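You operate a simulated robot arm through the tools that you are given. There is no shell and no other tool.

Carry out the task below with a simulated robot arm. There is one attempt and no reset: what you move stays moved.

Task
Run the clamped bolt until it breaks, switch off and slide the guard open.
Fine: limit knob to Full, lever to Slow; switch off before opening; leave the block locked and clamped.

It is judged by the outcome, as a careful person would: the job done as asked, and still so three seconds after it is handed in. It fails if anything else is knocked over, pushed out of place, dropped, spilled or broken.

Robot
A 7-joint arm with a two-finger parallel gripper, fixed in place. Base frame: the origin is on the floor under the middle of its stand, x ahead of it, y to its left, z up. Lengths are in cm, angles in degrees, forces in N, time in s.
With the tool pointing down near the work surface it reaches from about 10 to 64 cm from the base axis. Its first joint turns from -66.0 to 66.0 degrees. Payload 1.57 kg.
Tool frame: the origin (TCP) lies between the finger pads and is the grasp point; the fingertips stand 3 cm ahead of it; z points along the fingers, y is the line along which they close. Largest opening 8 cm; finger width 1.7, thickness 1.2; the body of the gripper, 4 by 8.2 cm, starts 8 cm behind the TCP.
Orientation is told as [roll, pitch, yaw] about the base's x, y, z axes, in that order, counted from this pose: with the fingers straight down and closing along the base's y, the tool's x points along the base's -x, its y along +y and its z along -z.

Tools
- The arm moves only by the tool jog_arm. Its argument "steps" is a list of rows, each a list of 7 numbers: the finger opening in cm, from 0 to 8, then the shift along the base's x, y, z in units of 25 mm (1.0 is 25 mm), then the turn, a rotation vector about the base's x, y, z in units of 5 degrees (1.0 is 5 degrees). In form: [[hand, tx, ty, tz, wx, wy, wz], ...]. A call has 1 to 20 rows; each row shifts and turns the commanded pose from where the row before left it. A call with a number of a shift or a turn outside -1 to 1 is refused whole. A row lasts 0.2 s, in which the tool goes at most 5 cm and 8.6 degrees; a call with a longer step from one row to the next is refused whole, and so is a gripper value outside its range. A pose out of reach is approached as far as the arm can. The call stops where the force on the tool passes 40 N (or 10 N more than at its start, if that is more) or the arm is blocked; 0.2 s more then pass. Each finger travels about 7.2 cm/s and halts on what it meets, pressing with about 30 N; the grip force reading is that of the motor and also rises with nothing between the fingers. The clock runs only during rows and for 0.2 s after the last one: add rows that do not move to give the fingers time. The reply holds the time, the measured pose of the TCP, the force on the tool along the base axes, the opening and the grip force, in the units named above and with some noise, with the torque about the TCP (base axes, N m) and any sound that the robot's microphone picked up.
- Cameras (640 x 400 px; columns grow to the right, rows downward): "scene" is fixed at [6.97, 45.14, 142.27]; the picture's right is [-0.58, -0.82, 0.00], its down [-0.48, 0.34, -0.80] and it looks along [0.66, -0.47, -0.59] (base axes); focal length 291 px, centre (320, 200). "wrist" rides on the gripper at [7.2, -0.7, -12.2] in the tool frame; the picture's right is [0.09, 1.00, 0.00], its down [-0.84, 0.08, -0.54] and it looks along [-0.54, 0.05, 0.84] (tool axes); focal length 238 px, centre (320, 200). There is no depth. A picture from a camera that has moved, and an enlarged one, comes with that camera's place and axes in the base frame and with its lens.
- snapshot(camera): a new picture of that camera. The clock stands still meanwhile.
- zoom(camera, box): a new picture of the part [left, top, right, bottom] of that camera's present view, enlarged. The clock stands still meanwhile.
- job_done(): hands the job in; it is judged then, once.

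Nothing tells you positions but the pictures and the camera data. Unless the task says otherwise, let go and move clear before handing in.

The tools are called after ">>>" as name(argument=value, ...) on one line, values as JSON. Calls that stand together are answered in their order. jog_arm: Moves the arm, as the interface text tells. Its arguments: {"type":"object","properties":{"steps":{"type":"array"}},"required":["steps"]} The other tools are called the same way: snapshot (camera) takes a picture; zoom (camera, box) takes an enlarged picture of a part of a camera's view; job_done () hands the job in.

At the start:

```text
time: 0.0
position: [34.21, 18.37, 121.11]
tcp_rot: [0.0, -0.1, 0.1]
wrist_force: [1.2, 0.1, -0.5]
torque: [-0.02, -0.01, 0.04]
gripper_width: 8.0
finger_force: 0.1
```

scene: 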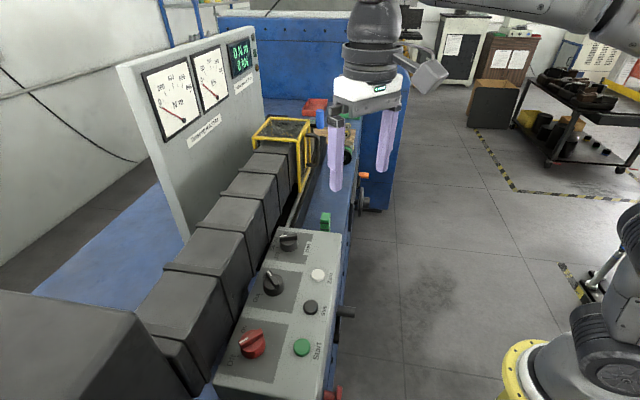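
wrist: 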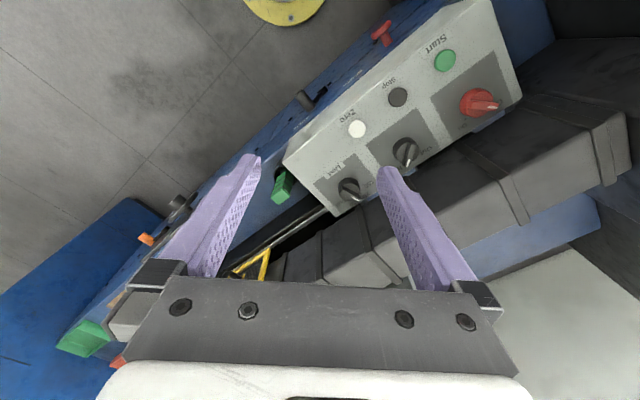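

I see a torsion testing machine with a control box (red main switch, knobs, start/stop/zero buttons), a yellow-framed guard and gauges. I'll zoom into the details before moving anything.

>>> zoom(camera="scene", box=[200, 220, 360, 400])

>>> zoom(camera="scene", box=[230, 80, 400, 230])

>>> zoom(camera="scene", box=[120, 20, 280, 160])

>>> zoom(camera="wrist", box=[260, 0, 540, 220])

>>> zoom(camera="wrist", box=[40, 160, 320, 380])

```text
2.22 times, centred on (280, 310) of scene
camera zoom: at [6.97, 45.14, 142.27], right [-0.58, -0.82, 0.0], down [-0.48, 0.34, -0.8], along [0.66, -0.47, -0.59], focal length 647 px, centre (409, -44)
```

zoom: 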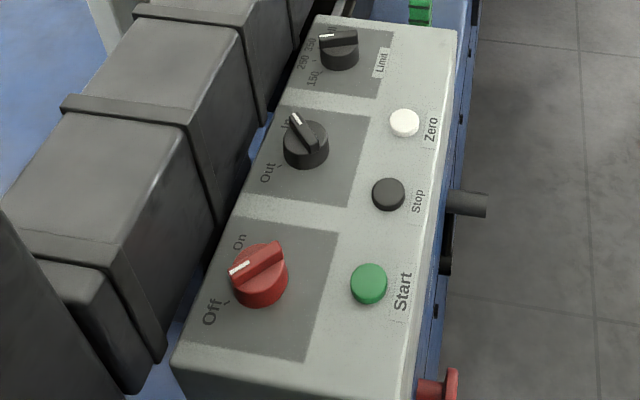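

```text
2.67 times, centred on (315, 155) of scene
camera zoom: at [6.97, 45.14, 142.27], right [-0.58, -0.82, 0.0], down [-0.48, 0.34, -0.8], along [0.66, -0.47, -0.59], focal length 777 px, centre (333, 320)
```

zoom: 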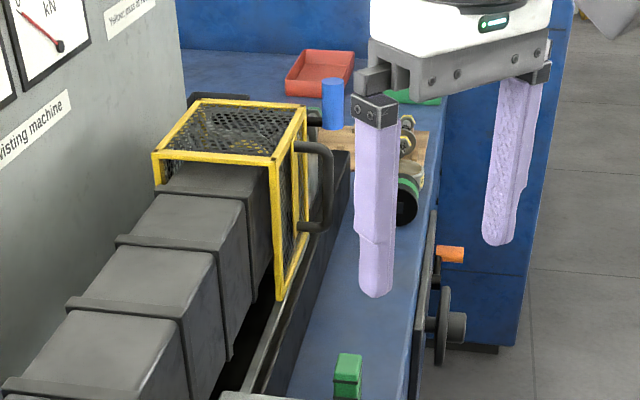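

```text
2.86 times, centred on (200, 90) of scene
camera zoom: at [6.97, 45.14, 142.27], right [-0.58, -0.82, 0.0], down [-0.48, 0.34, -0.8], along [0.66, -0.47, -0.59], focal length 832 px, centre (663, 514)
```

zoom: 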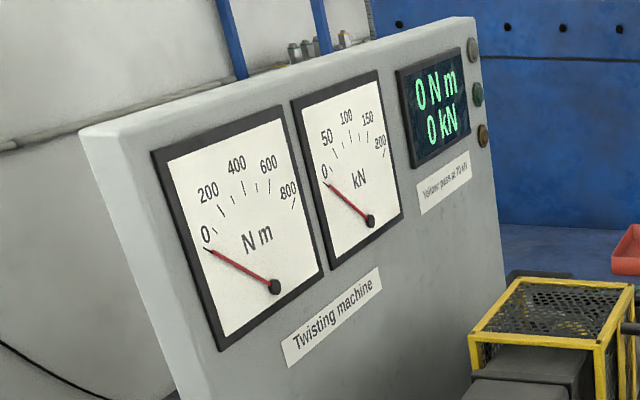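

```text
1.82 times, centred on (400, 110) of wrist
camera zoom: at [27.03, 17.55, 133.44], right [-0.09, 1.0, 0.0], down [0.84, 0.08, 0.54], along [0.54, 0.05, -0.84], focal length 433 px, centre (174, 364)
```

zoom: 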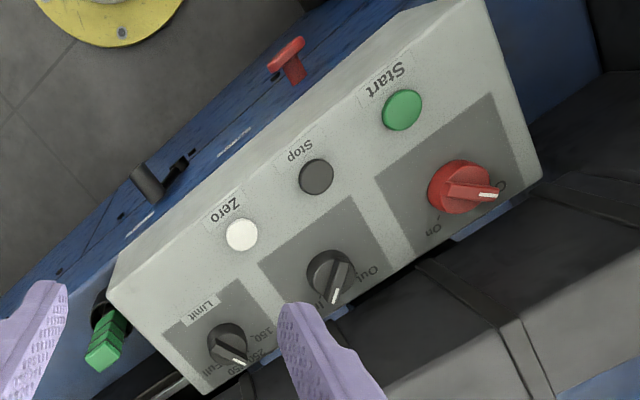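

```text
1.82 times, centred on (180, 270) of wrist
camera zoom: at [27.03, 17.55, 133.44], right [-0.09, 1.0, 0.0], down [0.84, 0.08, 0.54], along [0.54, 0.05, -0.84], focal length 433 px, centre (574, 73)
```

zoom: 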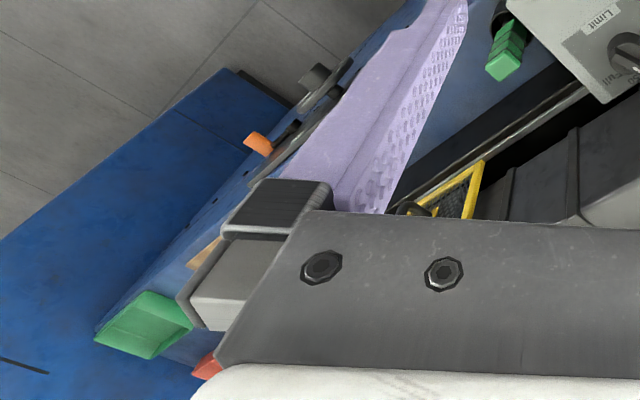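

The machine runs diagonally. The front buttons sit near x 27–37, y 34–24, z≈97.5, with the knobs behind them. I'll zoom closer to read the labels.

>>> zoom(camera="scene", box=[265, 220, 315, 255])

>>> zoom(camera="scene", box=[250, 255, 310, 305])

>>> zoom(camera="scene", box=[220, 310, 280, 370])

>>> zoom(camera="wrist", box=[310, 150, 400, 215])

>>> zoom(camera="wrist", box=[260, 10, 420, 130])

>>> zoom(camera="scene", box=[300, 160, 400, 220])

```text
11.43 times, centred on (290, 238) of scene
camera zoom: at [6.97, 45.14, 142.27], right [-0.58, -0.82, 0.0], down [-0.48, 0.34, -0.8], along [0.66, -0.47, -0.59], focal length 3328 px, centre (663, -229)
```

zoom: 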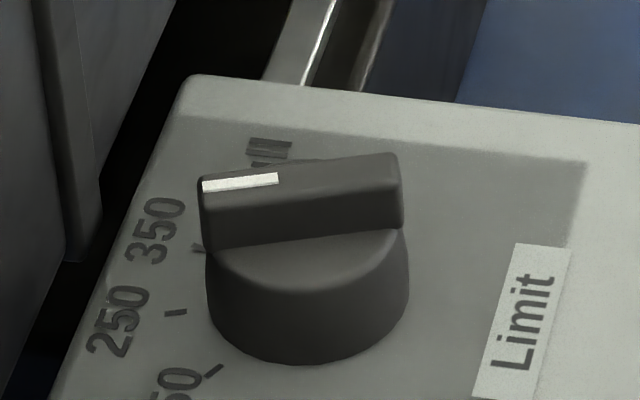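

```text
8.00 times, centred on (280, 280) of scene
camera zoom: at [6.97, 45.14, 142.27], right [-0.58, -0.82, 0.0], down [-0.48, 0.34, -0.8], along [0.66, -0.47, -0.59], focal length 2330 px, centre (640, -440)
```

zoom: 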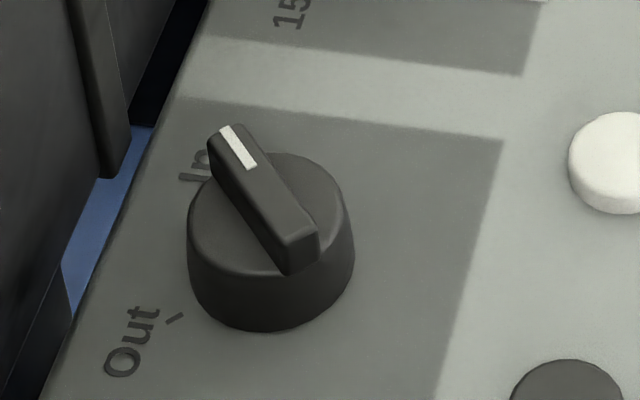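

```text
6.67 times, centred on (250, 340) of scene
camera zoom: at [6.97, 45.14, 142.27], right [-0.58, -0.82, 0.0], down [-0.48, 0.34, -0.8], along [0.66, -0.47, -0.59], focal length 1942 px, centre (787, -733)
```

zoom: 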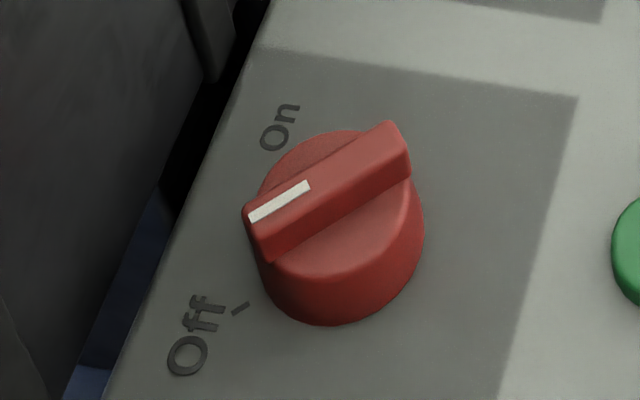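

```text
6.15 times, centred on (355, 182) of wrist
camera zoom: at [27.03, 17.55, 133.44], right [-0.09, 1.0, 0.0], down [0.84, 0.08, 0.54], along [0.54, 0.05, -0.84], focal length 1467 px, centre (105, 308)
```

zoom: 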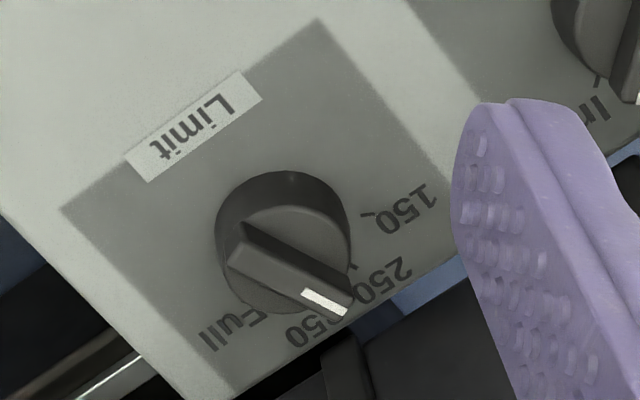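

```text
3.33 times, centred on (340, 70) of wrist
camera zoom: at [27.03, 17.55, 133.44], right [-0.09, 1.0, 0.0], down [0.84, 0.08, 0.54], along [0.54, 0.05, -0.84], focal length 794 px, centre (253, 633)
```

zoom: 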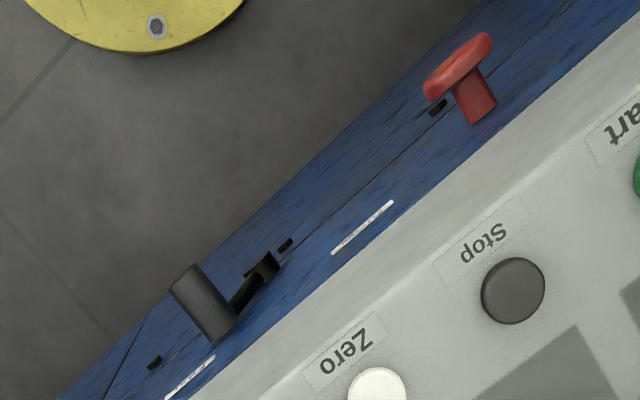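

```text
6.40 times, centred on (350, 190) of scene
camera zoom: at [6.97, 45.14, 142.27], right [-0.58, -0.82, 0.0], down [-0.48, 0.34, -0.8], along [0.66, -0.47, -0.59], focal length 1864 px, centre (128, 264)
```

zoom: 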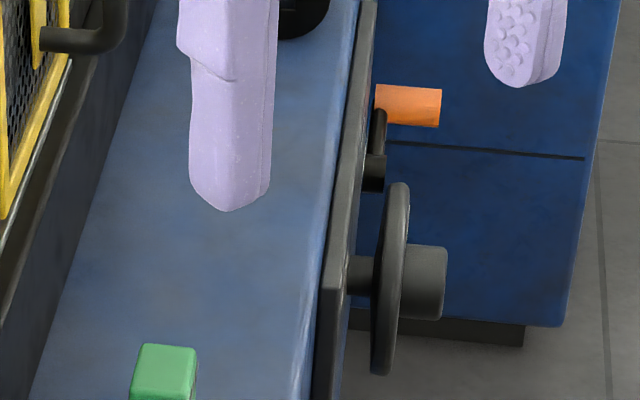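

The limit knob looks to be off Full and the main switch seems to sit between labels, so I need straighter views. I'll yaw the tool 45° to square up with the machine, back off slightly and look from the front.

>>> jog_arm(steps=[[8, -0.48, -0.09, 0, 0, 0, 1], [8, -0.48, -0.09, 0, 0, 0, 1], [8, -0.48, -0.09, 0, 0, 0, 1], [8, -0.48, -0.09, 0, 0, 0, 1], [8, -0.48, -0.09, 0, 0, 0, 1], [8, -0.48, -0.09, 0, 0, 0, 1], [8, -0.48, -0.09, 0, 0, 0, 1], [8, -0.48, -0.09, 0, 0, 0, 1], [8, -0.48, -0.09, 0, 0, 0, 1]])

>>> snapshot(camera="wrist")

>>> snapshot(camera="scene")

```text
time: 2.0
position: [23.36, 16.32, 121.29]
tcp_rot: [0.0, 0.0, 45.2]
wrist_force: [0.3, 0.1, -0.4]
torque: [0.01, -0.02, 0.02]
gripper_width: 8.0
finger_force: 0.1
```

```text
taken
camera wrist: at [18.78, 10.65, 133.45], right [-0.77, 0.64, 0.0], down [0.54, 0.65, 0.54], along [0.35, 0.42, -0.84], focal length 238 px, centre (320, 200)
```

wrist: 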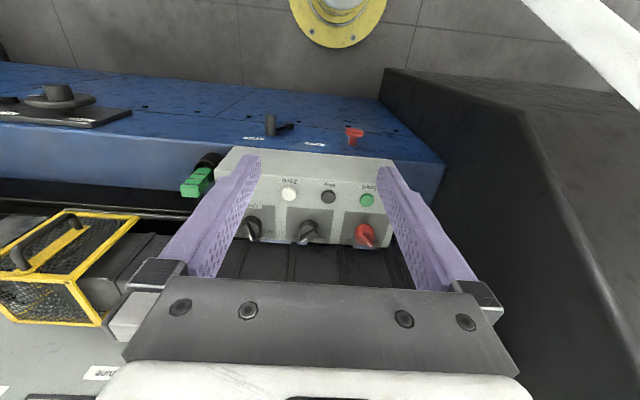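

```text
taken
```

scene: 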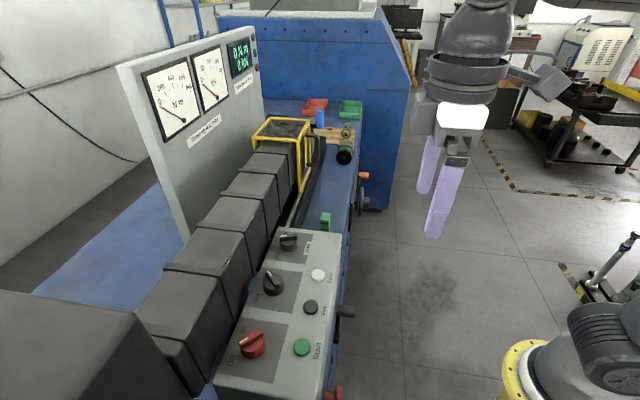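

The front face carries a lever with two labels and a red pull/push knob. I'll tilt the tool forward and lower it to read the front labels.

>>> jog_arm(steps=[[8, 0, 0, -0.7, 0.707, -0.707, 0], [8, 0, 0, -0.7, 0.707, -0.707, 0], [8, 0, 0, -0.7, 0.707, -0.707, 0], [8, 0, 0, -0.7, 0.707, -0.707, 0], [8, 0, 0, -0.7, 0.707, -0.707, 0], [8, 0, 0, -0.7, 0.707, -0.707, 0], [8, 0, 0, -0.7, 0.707, -0.707, 0], [8, 0, 0, -0.7, 0.707, -0.707, 0]])

>>> snapshot(camera="wrist")

>>> snapshot(camera="scene")

```text
time: 3.8
position: [23.21, 16.42, 107.37]
tcp_rot: [-0.1, -40.0, 45.1]
wrist_force: [0.0, -0.1, -1.0]
torque: [0.04, 0.01, 0.01]
gripper_width: 8.01
finger_force: 0.0
```

```text
taken
camera wrist: at [14.42, 6.38, 112.01], right [-0.75, 0.65, -0.06], down [0.15, 0.26, 0.95], along [0.64, 0.71, -0.3], focal length 238 px, centre (320, 200)
```

wrist: 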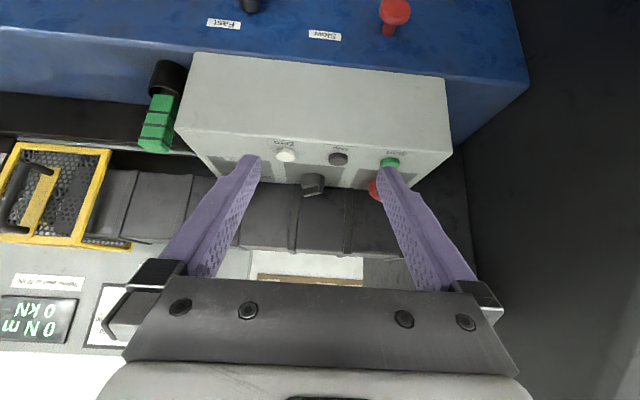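

```text
taken
```

scene: 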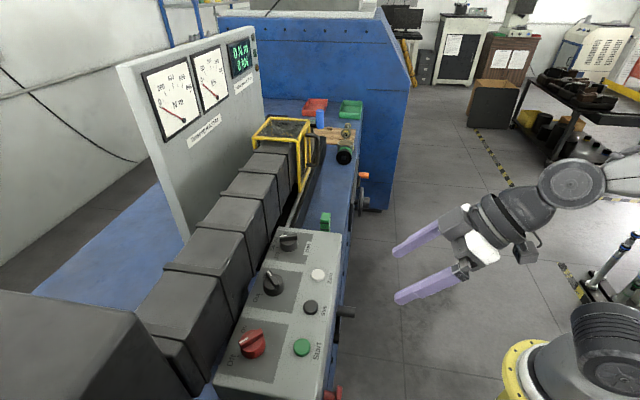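

I can see "Fast" and "Slow" labels and the lever at the top edge of the inverted picture. I'll lower the camera to look at that face squarely.

>>> jog_arm(steps=[[8, 0, 0, -0.8, 0, 0, 0], [8, 0, 0, -0.8, 0, 0, 0], [8, 0, 0, -0.8, 0, 0, 0], [8, 0, 0, -0.8, 0, 0, 0], [8, 0, 0, -0.8, 0, 0, 0], [8, 0, 0, -0.8, 0, 0, 0], [8, 0, 0, -0.8, 0, 0, 0]])

>>> snapshot(camera="wrist")

>>> snapshot(camera="scene")

```text
time: 5.4
position: [23.41, 16.41, 93.21]
tcp_rot: [0.0, -40.0, 45.0]
wrist_force: [-0.4, 0.3, -0.2]
torque: [0.0, -0.01, -0.02]
gripper_width: 8.01
finger_force: 0.0
```

```text
taken
camera wrist: at [14.43, 6.33, 98.01], right [-0.75, 0.65, -0.06], down [0.15, 0.26, 0.95], along [0.64, 0.71, -0.3], focal length 238 px, centre (320, 200)
```

wrist: 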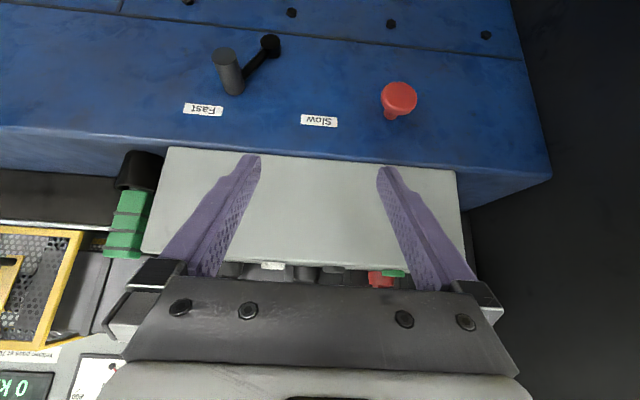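

```text
taken
```

scene: 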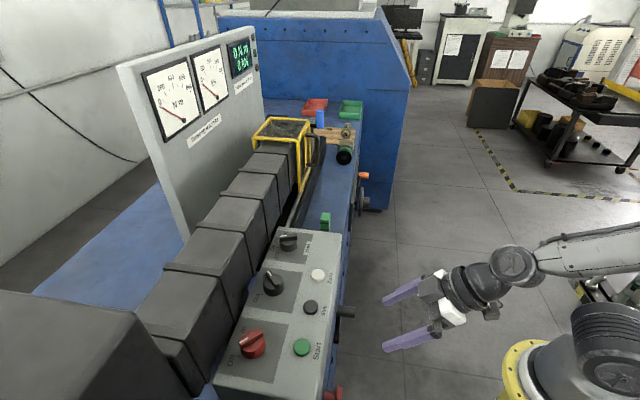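

>>> zoom(camera="wrist", box=[160, 0, 460, 140])

>>> zoom(camera="wrist", box=[0, 130, 180, 400])

>>> zoom(camera="scene", box=[225, 40, 265, 100])

>>> zoom(camera="scene", box=[240, 90, 400, 230])

```text
2.13 times, centred on (310, 70) of wrist
camera zoom: at [14.43, 6.33, 98.01], right [-0.75, 0.65, -0.06], down [0.15, 0.26, 0.95], along [0.64, 0.71, -0.3], focal length 508 px, centre (341, 477)
```

zoom: 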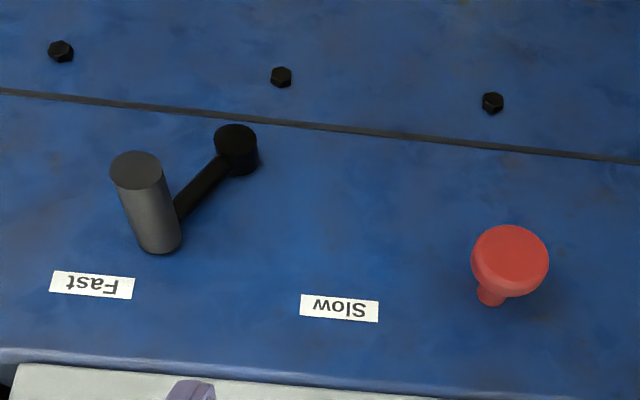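

```text
1.48 times, centred on (90, 265) of wrist
camera zoom: at [14.43, 6.33, 98.01], right [-0.75, 0.65, -0.06], down [0.15, 0.26, 0.95], along [0.64, 0.71, -0.3], focal length 353 px, centre (661, 104)
```

zoom: 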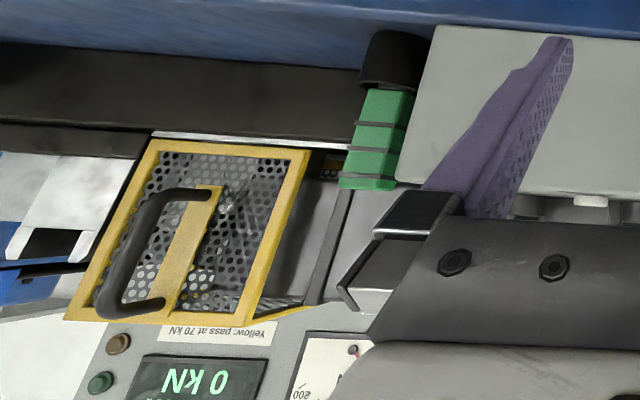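

```text
6.67 times, centred on (245, 70) of scene
camera zoom: at [6.97, 45.14, 142.27], right [-0.58, -0.82, 0.0], down [-0.48, 0.34, -0.8], along [0.66, -0.47, -0.59], focal length 1942 px, centre (820, 1067)
```

zoom: 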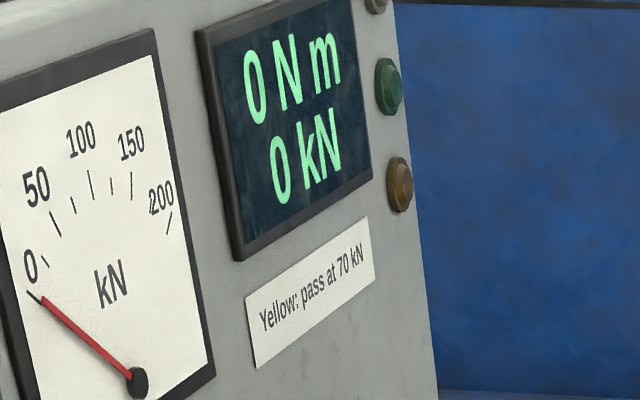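

```text
2.86 times, centred on (320, 160) of scene
camera zoom: at [6.97, 45.14, 142.27], right [-0.58, -0.82, 0.0], down [-0.48, 0.34, -0.8], along [0.66, -0.47, -0.59], focal length 832 px, centre (320, 314)
```

zoom: 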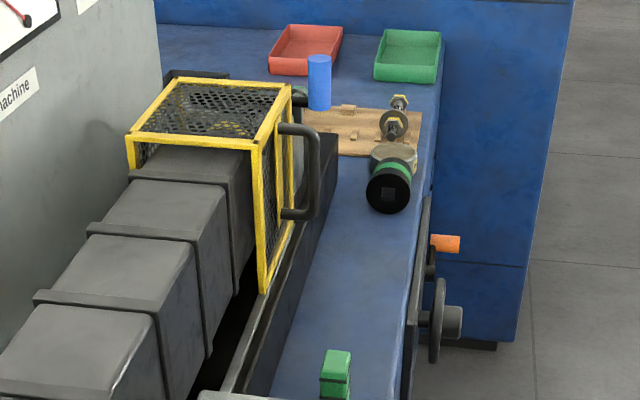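

The lever's hub is near u≈12, z≈70 on the front face (w≈39.7; u is along the machine, w is away from the robot). The lever leans to Fast, with its handle near u≈15.7, z≈76.8, and it needs to go to Slow. I'll move in front of the handle and check.

>>> jog_arm(steps=[[5, 0.45, -0.56, -0.55, 0, 0, 0], [5, 0.45, -0.56, -0.55, 0, 0, 0], [5, 0.45, -0.56, -0.55, 0, 0, 0], [5, 0.45, -0.56, -0.55, 0, 0, 0], [5, 0.45, -0.56, -0.55, 0, 0, 0], [5, 0.45, -0.56, -0.55, 0, 0, 0]])

>>> snapshot(camera="wrist")

>>> snapshot(camera="scene")

```text
time: 6.8
position: [30.05, 7.95, 84.91]
tcp_rot: [0.0, -39.9, 45.0]
wrist_force: [-0.1, 0.0, -0.1]
torque: [0.0, 0.0, -0.01]
gripper_width: 4.99
finger_force: 0.1
```

```text
taken
camera wrist: at [21.12, -2.08, 89.55], right [-0.75, 0.65, -0.06], down [0.15, 0.26, 0.95], along [0.64, 0.71, -0.3], focal length 238 px, centre (320, 200)
```

wrist: 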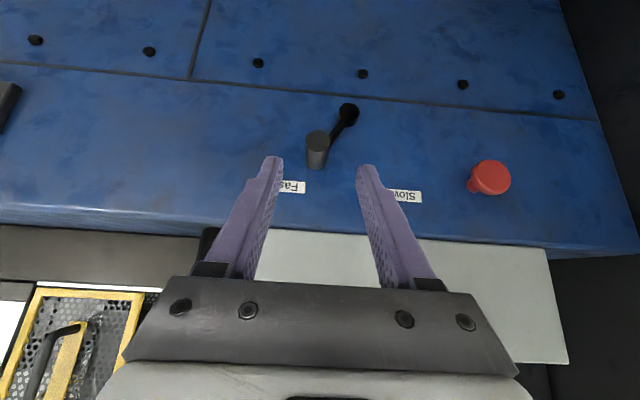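

```text
taken
```

scene: 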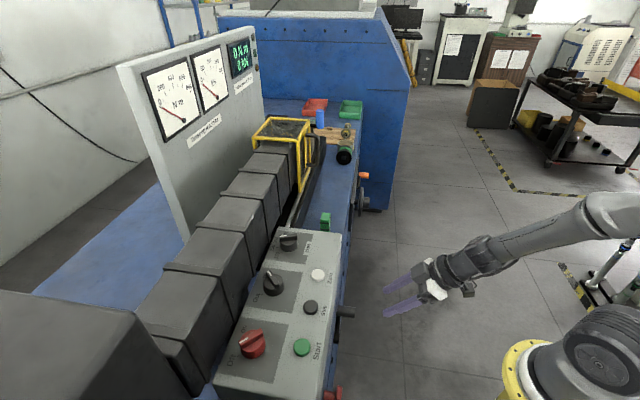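

The two views agree: handle end at u≈16, w≈35.5, z≈76.1. I'll slide the open fingers in around it.

>>> jog_arm(steps=[[5, 0.44, 0.411, -0.533, 0, 0, 0], [5, 0.44, 0.411, -0.533, 0, 0, 0], [5, 0.44, 0.411, -0.533, 0, 0, 0], [5, 0.44, 0.411, -0.533, 0, 0, 0], [5, 0.44, 0.411, -0.533, 0, 0, 0], [5, 0.44, 0.411, -0.533, 0, 0, 0]])

>>> snapshot(camera="wrist")

```text
time: 8.2
position: [36.55, 13.98, 76.93]
tcp_rot: [-0.1, -39.9, 45.1]
wrist_force: [0.5, -0.5, 0.0]
torque: [0.01, -0.01, 0.04]
gripper_width: 4.99
finger_force: 0.0
```

```text
taken
camera wrist: at [27.69, 3.94, 81.69], right [-0.75, 0.65, -0.06], down [0.15, 0.26, 0.95], along [0.64, 0.71, -0.3], focal length 238 px, centre (320, 200)
```

wrist: 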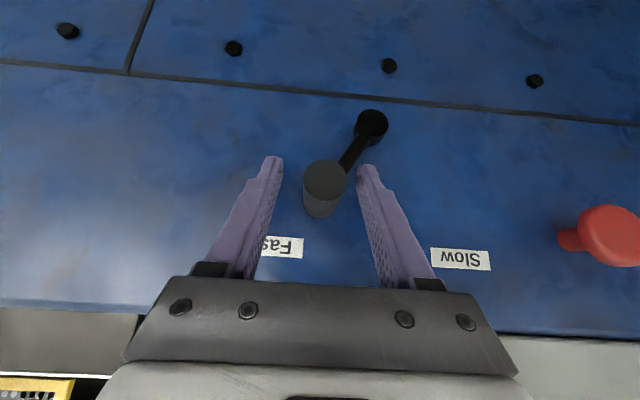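

The handle is between the fingers. I'll narrow the opening and sweep it along its arc towards Slow.

>>> jog_arm(steps=[[3, 0, 0, 0, 0, 0, 0], [3, 0, 0, 0, 0, 0, 0], [3, -0.286, 0.286, 0.12, 0, 0, 0], [3, -0.286, 0.286, 0.12, 0, 0, 0], [3, -0.286, 0.286, 0.08, 0, 0, 0], [3, -0.286, 0.286, 0.04, 0, 0, 0], [3, -0.286, 0.286, -0.04, 0, 0, 0], [3, -0.286, 0.286, -0.08, 0, 0, 0], [3, -0.286, 0.286, -0.12, 0, 0, 0], [3, -0.286, 0.286, -0.12, 0, 0, 0]])

>>> snapshot(camera="wrist")

```text
time: 10.4
position: [31.08, 19.86, 77.0]
tcp_rot: [0.1, -39.9, 45.0]
wrist_force: [1.4, -2.7, 0.4]
torque: [-0.01, -0.02, -0.05]
gripper_width: 3.26
finger_force: 1.6
```

```text
taken
camera wrist: at [22.15, 9.83, 81.69], right [-0.75, 0.65, -0.06], down [0.15, 0.26, 0.95], along [0.64, 0.71, -0.3], focal length 238 px, centre (320, 200)
```

wrist: 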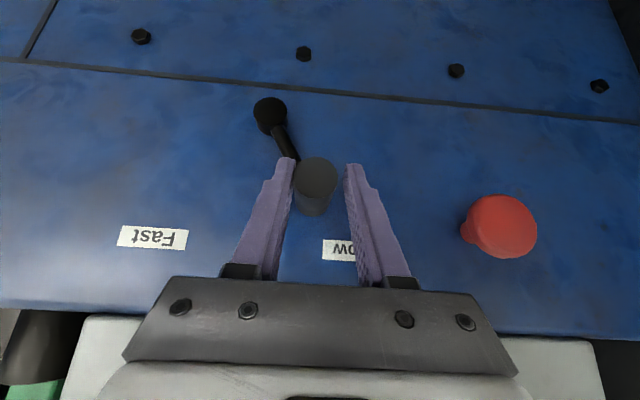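

The lever has swung over to the Slow side. I'll nudge a bit further to check it is against its stop.

>>> jog_arm(steps=[[3, -0.07, 0.07, -0.02, 0, 0, 0], [3, -0.07, 0.07, -0.02, 0, 0, 0], [3, -0.07, 0.07, -0.02, 0, 0, 0], [3, 0, 0, 0, 0, 0, 0]])

>>> zoom(camera="wrist", box=[120, 60, 440, 290])

```text
time: 11.4
position: [30.71, 20.38, 77.01]
tcp_rot: [0.0, -40.0, 44.9]
wrist_force: [11.5, -13.1, 8.6]
torque: [-0.23, -0.22, -0.1]
gripper_width: 4.51
finger_force: 8.2
```

```text
1.74 times, centred on (280, 175) of wrist
camera zoom: at [21.68, 10.29, 81.62], right [-0.75, 0.66, -0.06], down [0.15, 0.26, 0.95], along [0.64, 0.71, -0.29], focal length 414 px, centre (390, 244)
```

zoom: 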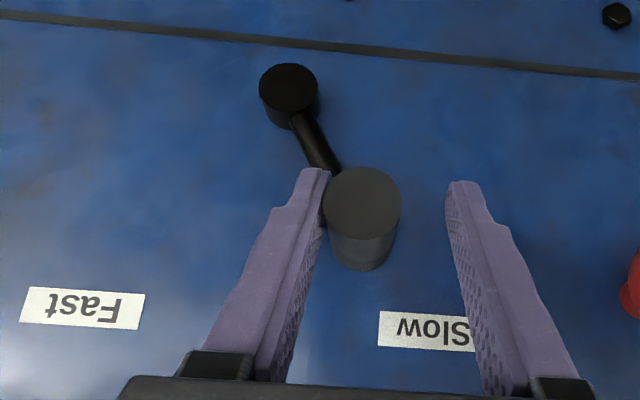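

The lever is against its Slow stop (about 17 N of resistance, handle at the mirrored position). I'll unload and back straight out.

>>> jog_arm(steps=[[5, 0.14, -0.14, 0, 0, 0, 0], [5, 0.06, -0.06, 0, 0, 0, 0], [5, 0, 0, 0, 0, 0, 0], [5, -0.36, -0.36, 0.616, 0, 0, 0], [5, -0.36, -0.36, 0.616, 0, 0, 0], [5, -0.36, -0.36, 0.616, 0, 0, 0], [5, -0.36, -0.36, 0.616, 0, 0, 0], [5, -0.36, -0.36, 0.616, 0, 0, 0], [5, -0.36, -0.36, 0.616, 0, 0, 0]])

>>> snapshot(camera="wrist")

```text
time: 13.4
position: [25.55, 14.45, 86.02]
tcp_rot: [-0.1, -39.9, 44.9]
wrist_force: [0.2, 0.3, -1.0]
torque: [-0.02, 0.03, -0.01]
gripper_width: 5.03
finger_force: 0.0
```

```text
taken
camera wrist: at [16.66, 4.47, 90.71], right [-0.75, 0.66, -0.06], down [0.15, 0.26, 0.95], along [0.64, 0.71, -0.3], focal length 238 px, centre (320, 200)
```

wrist: 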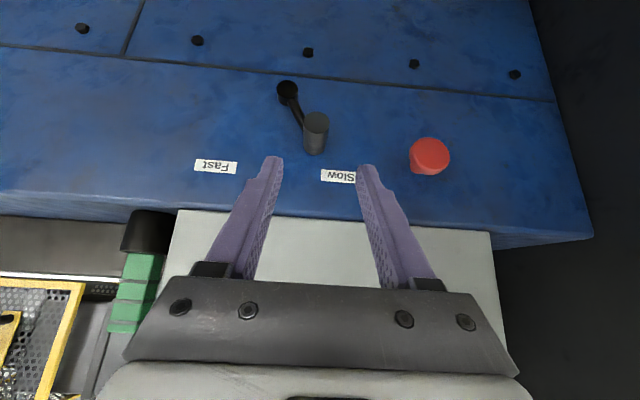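

The lever is confirmed at Slow. Next I'll rise and straighten the tool to look down on the control panel.

>>> jog_arm(steps=[[5, 0.13, 0.085, 0.96, -0.377, 0.377, 0], [5, 0.13, 0.085, 0.96, -0.377, 0.377, 0], [5, 0.13, 0.085, 0.96, -0.377, 0.377, 0], [5, 0.13, 0.085, 0.96, -0.377, 0.377, 0], [5, 0.13, 0.085, 0.96, -0.377, 0.377, 0], [5, 0.13, 0.085, 0.96, -0.377, 0.377, 0], [5, 0.13, 0.085, 0.96, -0.377, 0.377, 0], [5, 0.13, 0.085, 0.96, -0.377, 0.377, 0], [5, 0.13, 0.085, 0.96, -0.377, 0.377, 0], [5, 0.13, 0.085, 0.96, -0.377, 0.377, 0], [5, 0.13, 0.085, 0.96, -0.377, 0.377, 0], [5, 0.13, 0.085, 0.96, -0.377, 0.377, 0], [5, 0.13, 0.085, 0.96, -0.377, 0.377, 0], [5, 0.13, 0.085, 0.96, -0.377, 0.377, 0], [5, 0.13, 0.085, 0.96, -0.377, 0.377, 0]])

>>> snapshot(camera="wrist")

>>> snapshot(camera="scene")

```text
time: 16.6
position: [30.31, 17.56, 122.11]
tcp_rot: [0.0, 0.2, 45.0]
wrist_force: [0.4, 0.0, 0.5]
torque: [-0.01, 0.02, -0.01]
gripper_width: 5.04
finger_force: 0.2
```

```text
taken
camera wrist: at [25.72, 11.87, 134.38], right [-0.77, 0.64, 0.0], down [0.54, 0.65, 0.54], along [0.34, 0.41, -0.84], focal length 238 px, centre (320, 200)
```

wrist: 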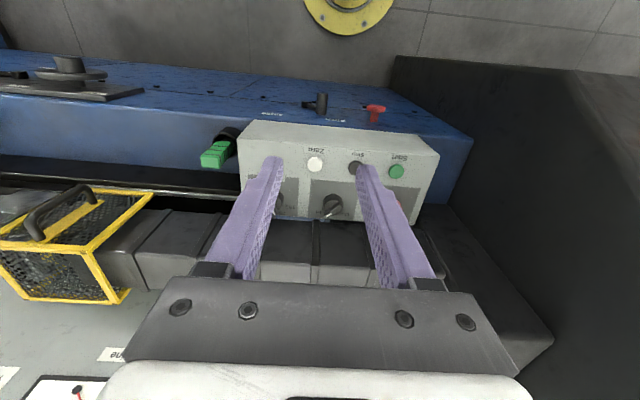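

```text
taken
```

scene: 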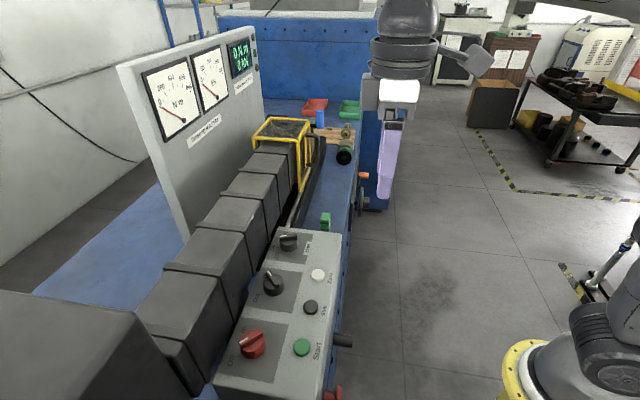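

The fingers hide the knobs from here. I'll open wide, move over the panel and tilt so the camera looks almost straight down.

>>> jog_arm(steps=[[8, 0.457, 0.683, -0.08, -0.354, 0.354, 0], [8, 0.457, 0.683, -0.08, -0.354, 0.354, 0], [8, 0.457, 0.683, -0.08, -0.354, 0.354, 0], [8, 0.457, 0.683, -0.08, -0.354, 0.354, 0], [8, 0.457, 0.683, -0.08, -0.354, 0.354, 0], [8, 0.457, 0.683, -0.08, -0.354, 0.354, 0], [8, 0.457, 0.683, -0.08, -0.354, 0.354, 0], [8, 0.457, 0.683, -0.08, -0.354, 0.354, 0], [8, 0.457, 0.683, -0.08, -0.354, 0.354, 0], [8, 0.457, 0.683, -0.08, -0.354, 0.354, 0]])

>>> snapshot(camera="wrist")

```text
time: 18.8
position: [37.53, 30.4, 108.68]
tcp_rot: [0.1, 25.3, 45.1]
wrist_force: [0.0, 0.8, 0.2]
torque: [0.0, 0.01, 0.0]
gripper_width: 8.0
finger_force: 0.0
out of reach, approached as far as the arm can: row 5, 6, 7, 8, 9, 10
```

```text
taken
camera wrist: at [37.03, 28.86, 122.74], right [-0.76, 0.65, 0.04], down [0.64, 0.75, 0.13], along [0.06, 0.13, -0.99], focal length 238 px, centre (320, 200)
```

wrist: 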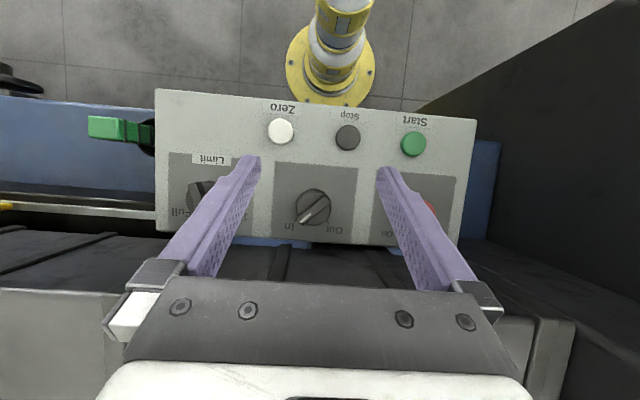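

The reach limit brought the tool lower (z≈108.7), but it is clear of everything. From here the In/Out knob clearly points to In. I'll zoom in on the partly hidden knobs.

>>> zoom(camera="wrist", box=[155, 140, 265, 240])

>>> zoom(camera="wrist", box=[370, 170, 470, 250])

>>> zoom(camera="wrist", box=[270, 160, 360, 245])

>>> snapshot(camera="scene")

```text
4.00 times, centred on (210, 190) of wrist
camera zoom: at [37.03, 28.86, 122.74], right [-0.76, 0.65, 0.04], down [0.64, 0.75, 0.13], along [0.06, 0.13, -0.99], focal length 953 px, centre (760, 240)
```

zoom: 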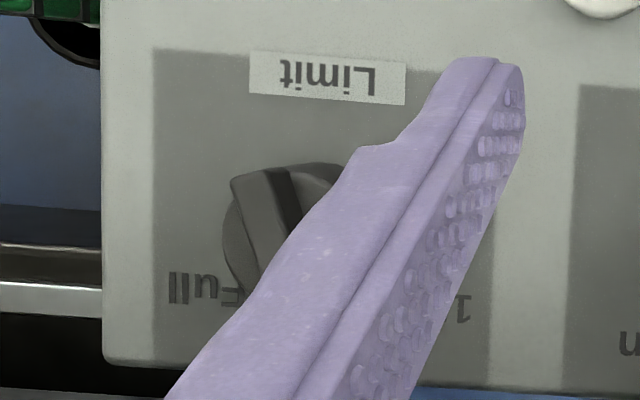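

```text
5.00 times, centred on (420, 210) of wrist
camera zoom: at [37.03, 28.86, 122.74], right [-0.76, 0.65, 0.04], down [0.64, 0.75, 0.13], along [0.06, 0.13, -0.99], focal length 1192 px, centre (-180, 150)
```

zoom: 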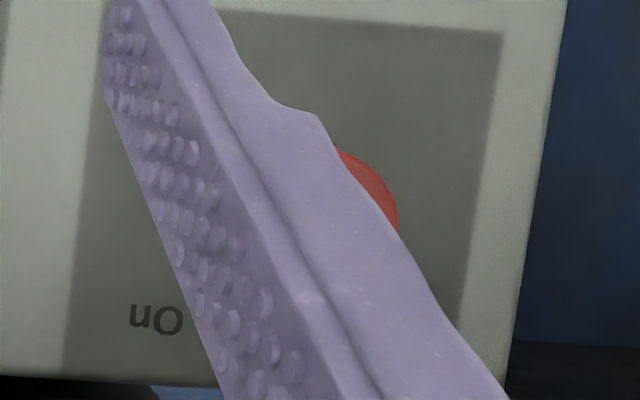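

```text
4.71 times, centred on (315, 202) of wrist
camera zoom: at [37.03, 28.86, 122.74], right [-0.76, 0.65, 0.04], down [0.64, 0.75, 0.13], along [0.06, 0.13, -0.99], focal length 1122 px, centre (344, 188)
```

zoom: 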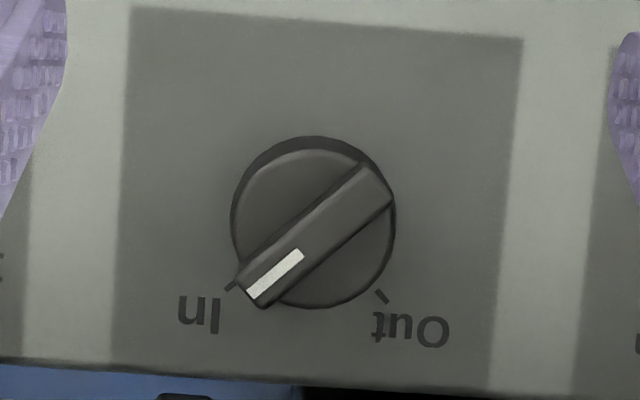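

```text
taken
```

scene: 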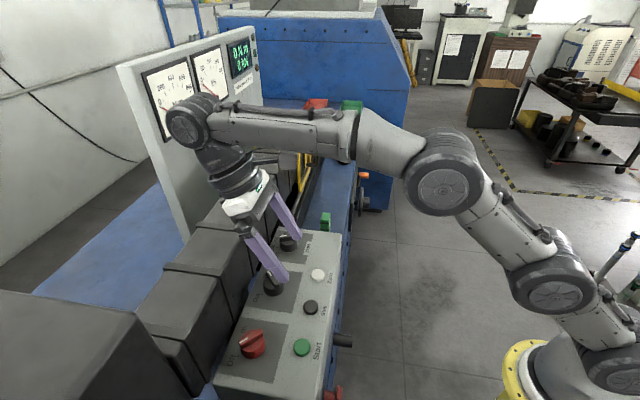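

Both In/Out (at In) and the red switch (at Off) are now clear; On needs a −90° turn. The limit knob seems to be on 250. I'll bring the tool back to vertical and check where it settles.

>>> jog_arm(steps=[[8, 0, 0, 0, 0.707, -0.707, 0], [8, 0, 0, 0, 0.707, -0.707, 0], [8, 0, 0, 0, 0.707, -0.707, 0], [8, 0, 0, 0, 0.707, -0.707, 0], [8, 0, 0, 0, 0.707, -0.707, 0]])

>>> snapshot(camera="scene")

```text
time: 20.0
position: [37.31, 30.3, 108.63]
tcp_rot: [-0.1, 0.3, 45.1]
wrist_force: [-0.1, 0.6, 0.4]
torque: [0.01, 0.01, -0.02]
gripper_width: 8.0
finger_force: 0.1
```

```text
taken
```

scene: 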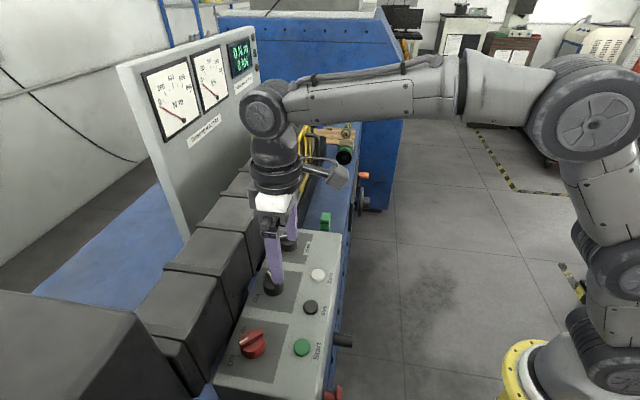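

The commanded pose follows the reached one, so moves stay predictable. Next I'll go above the limit knob with yaw 60°.

>>> jog_arm(steps=[[8, 0.811, -0.448, 0, 0, 0, 0.6], [8, 0.811, -0.448, 0, 0, 0, 0.6], [8, 0.811, -0.448, 0, 0, 0, 0.6], [8, 0.811, -0.448, 0, 0, 0, 0.6], [8, 0.811, -0.448, 0, 0, 0, 0.6]])

>>> snapshot(camera="wrist")

>>> snapshot(camera="scene")

```text
time: 21.2
position: [47.77, 24.73, 108.54]
tcp_rot: [0.1, 0.2, 60.1]
wrist_force: [0.6, 1.1, -0.1]
torque: [0.0, 0.0, 0.02]
gripper_width: 7.97
finger_force: 0.1
```

```text
taken
camera wrist: at [44.79, 18.0, 120.75], right [-0.91, 0.42, 0.0], down [0.35, 0.77, 0.54], along [0.22, 0.49, -0.84], focal length 238 px, centre (320, 200)
```

wrist: 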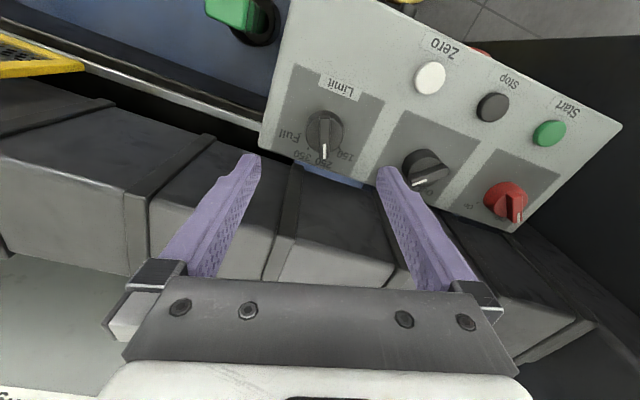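

```text
taken
```

scene: 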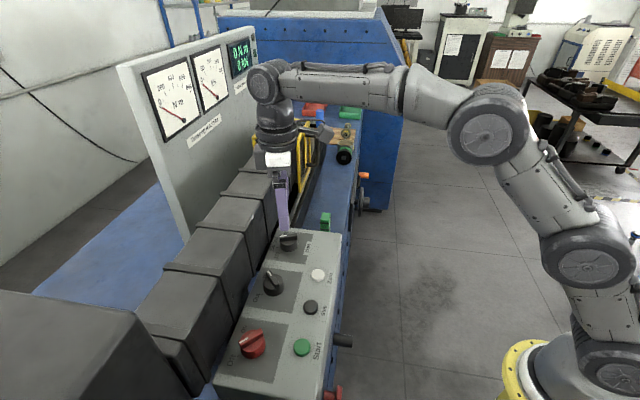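

>>> zoom(camera="wrist", box=[260, 60, 400, 200])

>>> zoom(camera="wrist", box=[450, 140, 570, 240])

```text
2.86 times, centred on (330, 130) of wrist
camera zoom: at [44.79, 18.0, 120.75], right [-0.91, 0.42, 0.0], down [0.35, 0.77, 0.54], along [0.22, 0.49, -0.84], focal length 681 px, centre (291, 400)
```

zoom: 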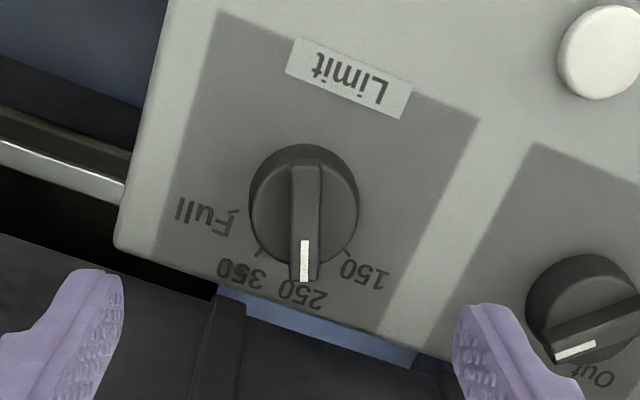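

```text
4.00 times, centred on (510, 190) of wrist
camera zoom: at [44.79, 18.0, 120.75], right [-0.91, 0.42, 0.0], down [0.35, 0.77, 0.54], along [0.22, 0.49, -0.84], focal length 953 px, centre (-440, 240)
```

zoom: 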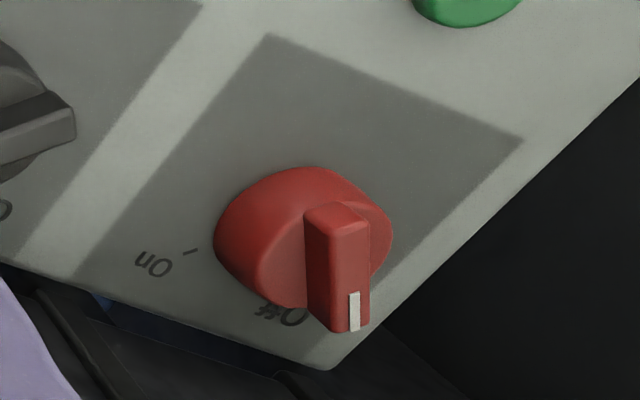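

The limit pointer is on 250, and yaw 60° lines up with its grip bar. The bar's top is near [47.2, 24.5, 99.5]. I'll go down to just above it and check alignment.

>>> jog_arm(steps=[[3, -0.11, -0.05, -0.4, 0, 0, 0], [3, -0.11, -0.05, -0.5, 0, 0, 0], [3, 0, 0, -0.5, 0, 0, 0], [3, 0, 0, -0.4, 0, 0, 0]])

>>> zoom(camera="wrist", box=[200, 40, 440, 240])

>>> zoom(camera="scene", box=[245, 180, 345, 260])

```text
time: 22.2
position: [47.09, 24.5, 104.15]
tcp_rot: [0.1, 0.4, 60.0]
wrist_force: [0.9, -0.6, 1.1]
torque: [0.0, -0.01, 0.0]
gripper_width: 2.96
finger_force: 0.1
```

```text
2.00 times, centred on (320, 140) of wrist
camera zoom: at [44.11, 17.82, 116.33], right [-0.91, 0.42, 0.0], down [0.35, 0.77, 0.54], along [0.22, 0.49, -0.84], focal length 477 px, centre (320, 320)
```

zoom: 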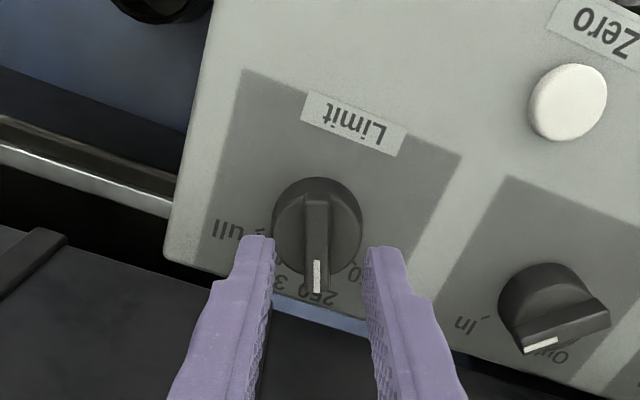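

```text
5.00 times, centred on (295, 220) of scene
camera zoom: at [6.97, 45.14, 142.27], right [-0.58, -0.82, 0.0], down [-0.48, 0.34, -0.8], along [0.66, -0.47, -0.59], focal length 1456 px, centre (445, 100)
```

zoom: 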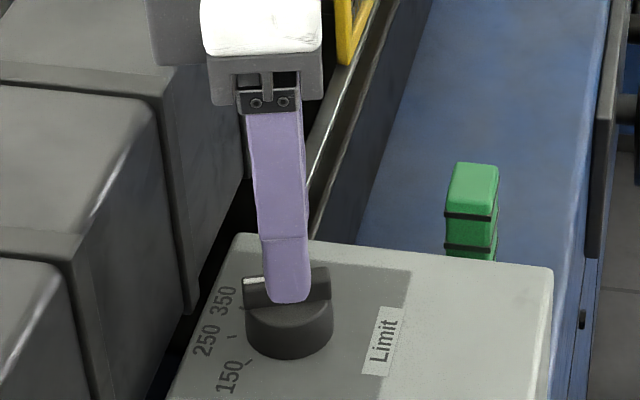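

Alignment is within about 2 mm. I'll apply a small correction, narrow the opening and go lower.

>>> jog_arm(steps=[[2.4, 0.09, 0.02, -0.2, 0, 0, 0], [2.4, 0, 0, -0.2, 0, 0, 0], [2.4, 0, 0, -0.2, 0, 0, 0], [2.4, 0, 0, -0.2, 0, 0, 0]])

>>> zoom(camera="wrist", box=[220, 60, 420, 220])

>>> zoom(camera="scene", box=[260, 200, 330, 260])

```text
time: 23.2
position: [47.17, 24.61, 102.16]
tcp_rot: [0.0, 0.2, 59.9]
wrist_force: [-0.4, 0.2, 0.4]
torque: [0.0, 0.02, -0.01]
gripper_width: 2.39
finger_force: 0.1
```

```text
2.50 times, centred on (320, 140) of wrist
camera zoom: at [44.26, 17.91, 114.37], right [-0.91, 0.42, 0.0], down [0.35, 0.77, 0.54], along [0.23, 0.49, -0.84], focal length 596 px, centre (320, 350)
```

zoom: 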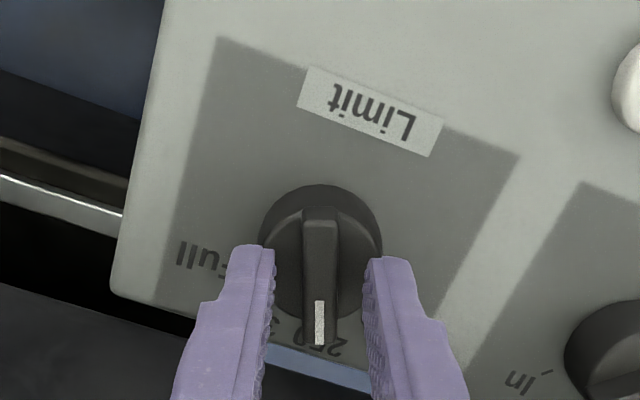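

```text
6.67 times, centred on (295, 230) of scene
camera zoom: at [6.97, 45.14, 142.27], right [-0.58, -0.82, 0.0], down [-0.48, 0.34, -0.8], along [0.66, -0.47, -0.59], focal length 1942 px, centre (487, 0)
```

zoom: 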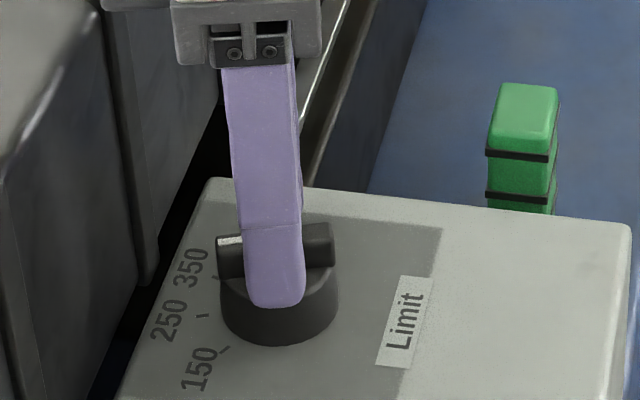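

The tips look about 1 cm below the top of the grip bar and just above the disc. I'll close on the bar here.

>>> jog_arm(steps=[[1.6, 0, 0, 0, 0, 0, 0], [0.8, 0, 0, 0, 0, 0, 0], [0.4, 0, 0, 0, 0, 0, 0], [0.4, 0, 0, 0, 0, 0, 0]])

>>> zoom(camera="wrist", box=[220, 60, 420, 220])

>>> zoom(camera="scene", box=[260, 200, 330, 260])

```text
time: 24.2
position: [47.21, 24.64, 102.32]
tcp_rot: [-0.1, 0.2, 60.0]
wrist_force: [-0.4, 0.2, -0.9]
torque: [0.13, -0.09, 0.02]
gripper_width: 1.01
finger_force: 28.2
```

```text
2.50 times, centred on (320, 140) of wrist
camera zoom: at [44.26, 17.91, 114.38], right [-0.91, 0.42, 0.0], down [0.35, 0.77, 0.54], along [0.23, 0.49, -0.84], focal length 596 px, centre (320, 350)
```

zoom: 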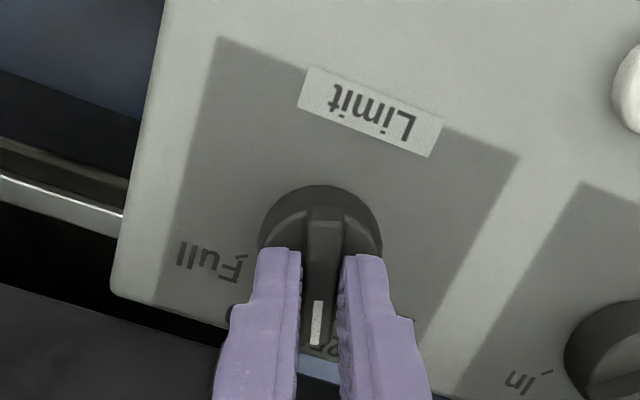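

```text
6.67 times, centred on (295, 230) of scene
camera zoom: at [6.97, 45.14, 142.27], right [-0.58, -0.82, 0.0], down [-0.48, 0.34, -0.8], along [0.66, -0.47, -0.59], focal length 1942 px, centre (487, 0)
```

zoom: 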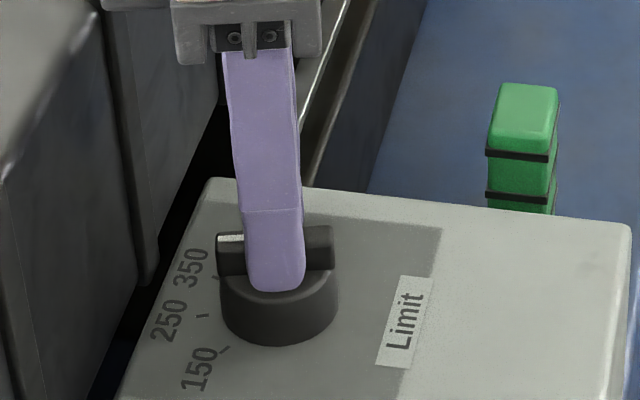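

I have a firm grip on the bar (1.0 cm wide, 28 N). I'll turn clockwise by 30° first and check.

>>> jog_arm(steps=[[0.4, 0, 0, 0, 0, 0, -1], [0.4, 0, 0, 0, 0, 0, -1], [0.4, 0, 0, 0, 0, 0, -1], [0.4, 0, 0, 0, 0, 0, -1], [0.4, 0, 0, 0, 0, 0, -1], [0.4, 0, 0, 0, 0, 0, -1]])

>>> zoom(camera="wrist", box=[220, 60, 420, 220])

>>> zoom(camera="scene", box=[260, 200, 330, 260])

```text
time: 25.6
position: [47.17, 24.54, 102.22]
tcp_rot: [0.0, 0.1, 29.9]
wrist_force: [3.2, 0.3, 5.0]
torque: [-0.41, 0.63, 0.02]
gripper_width: 0.99
finger_force: 28.4
```

```text
2.50 times, centred on (320, 140) of wrist
camera zoom: at [41.37, 20.28, 114.37], right [-0.58, 0.82, 0.0], down [0.69, 0.48, 0.54], along [0.44, 0.31, -0.84], focal length 596 px, centre (320, 350)
```

zoom: 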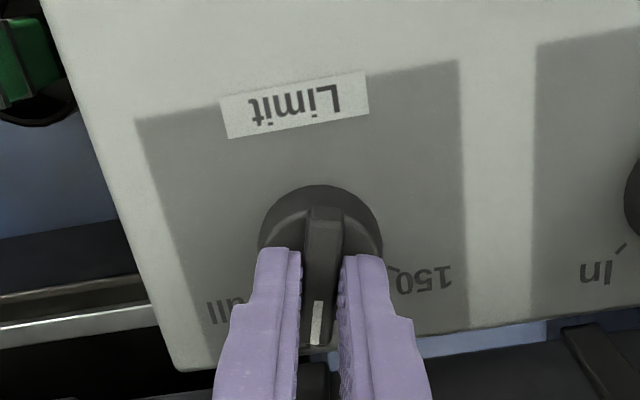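

```text
6.67 times, centred on (295, 230) of scene
camera zoom: at [6.98, 45.14, 142.27], right [-0.58, -0.82, 0.0], down [-0.48, 0.34, -0.8], along [0.66, -0.47, -0.59], focal length 1942 px, centre (487, 0)
```

zoom: 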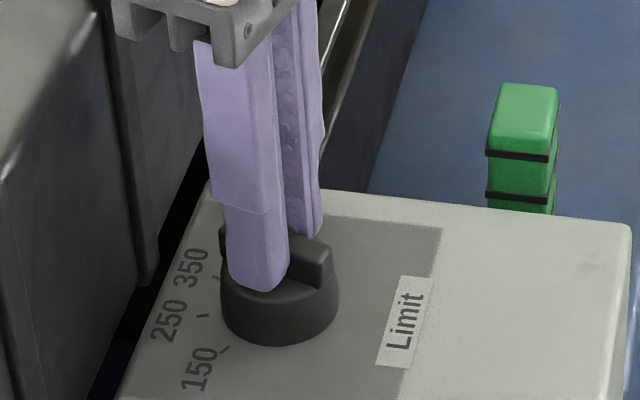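

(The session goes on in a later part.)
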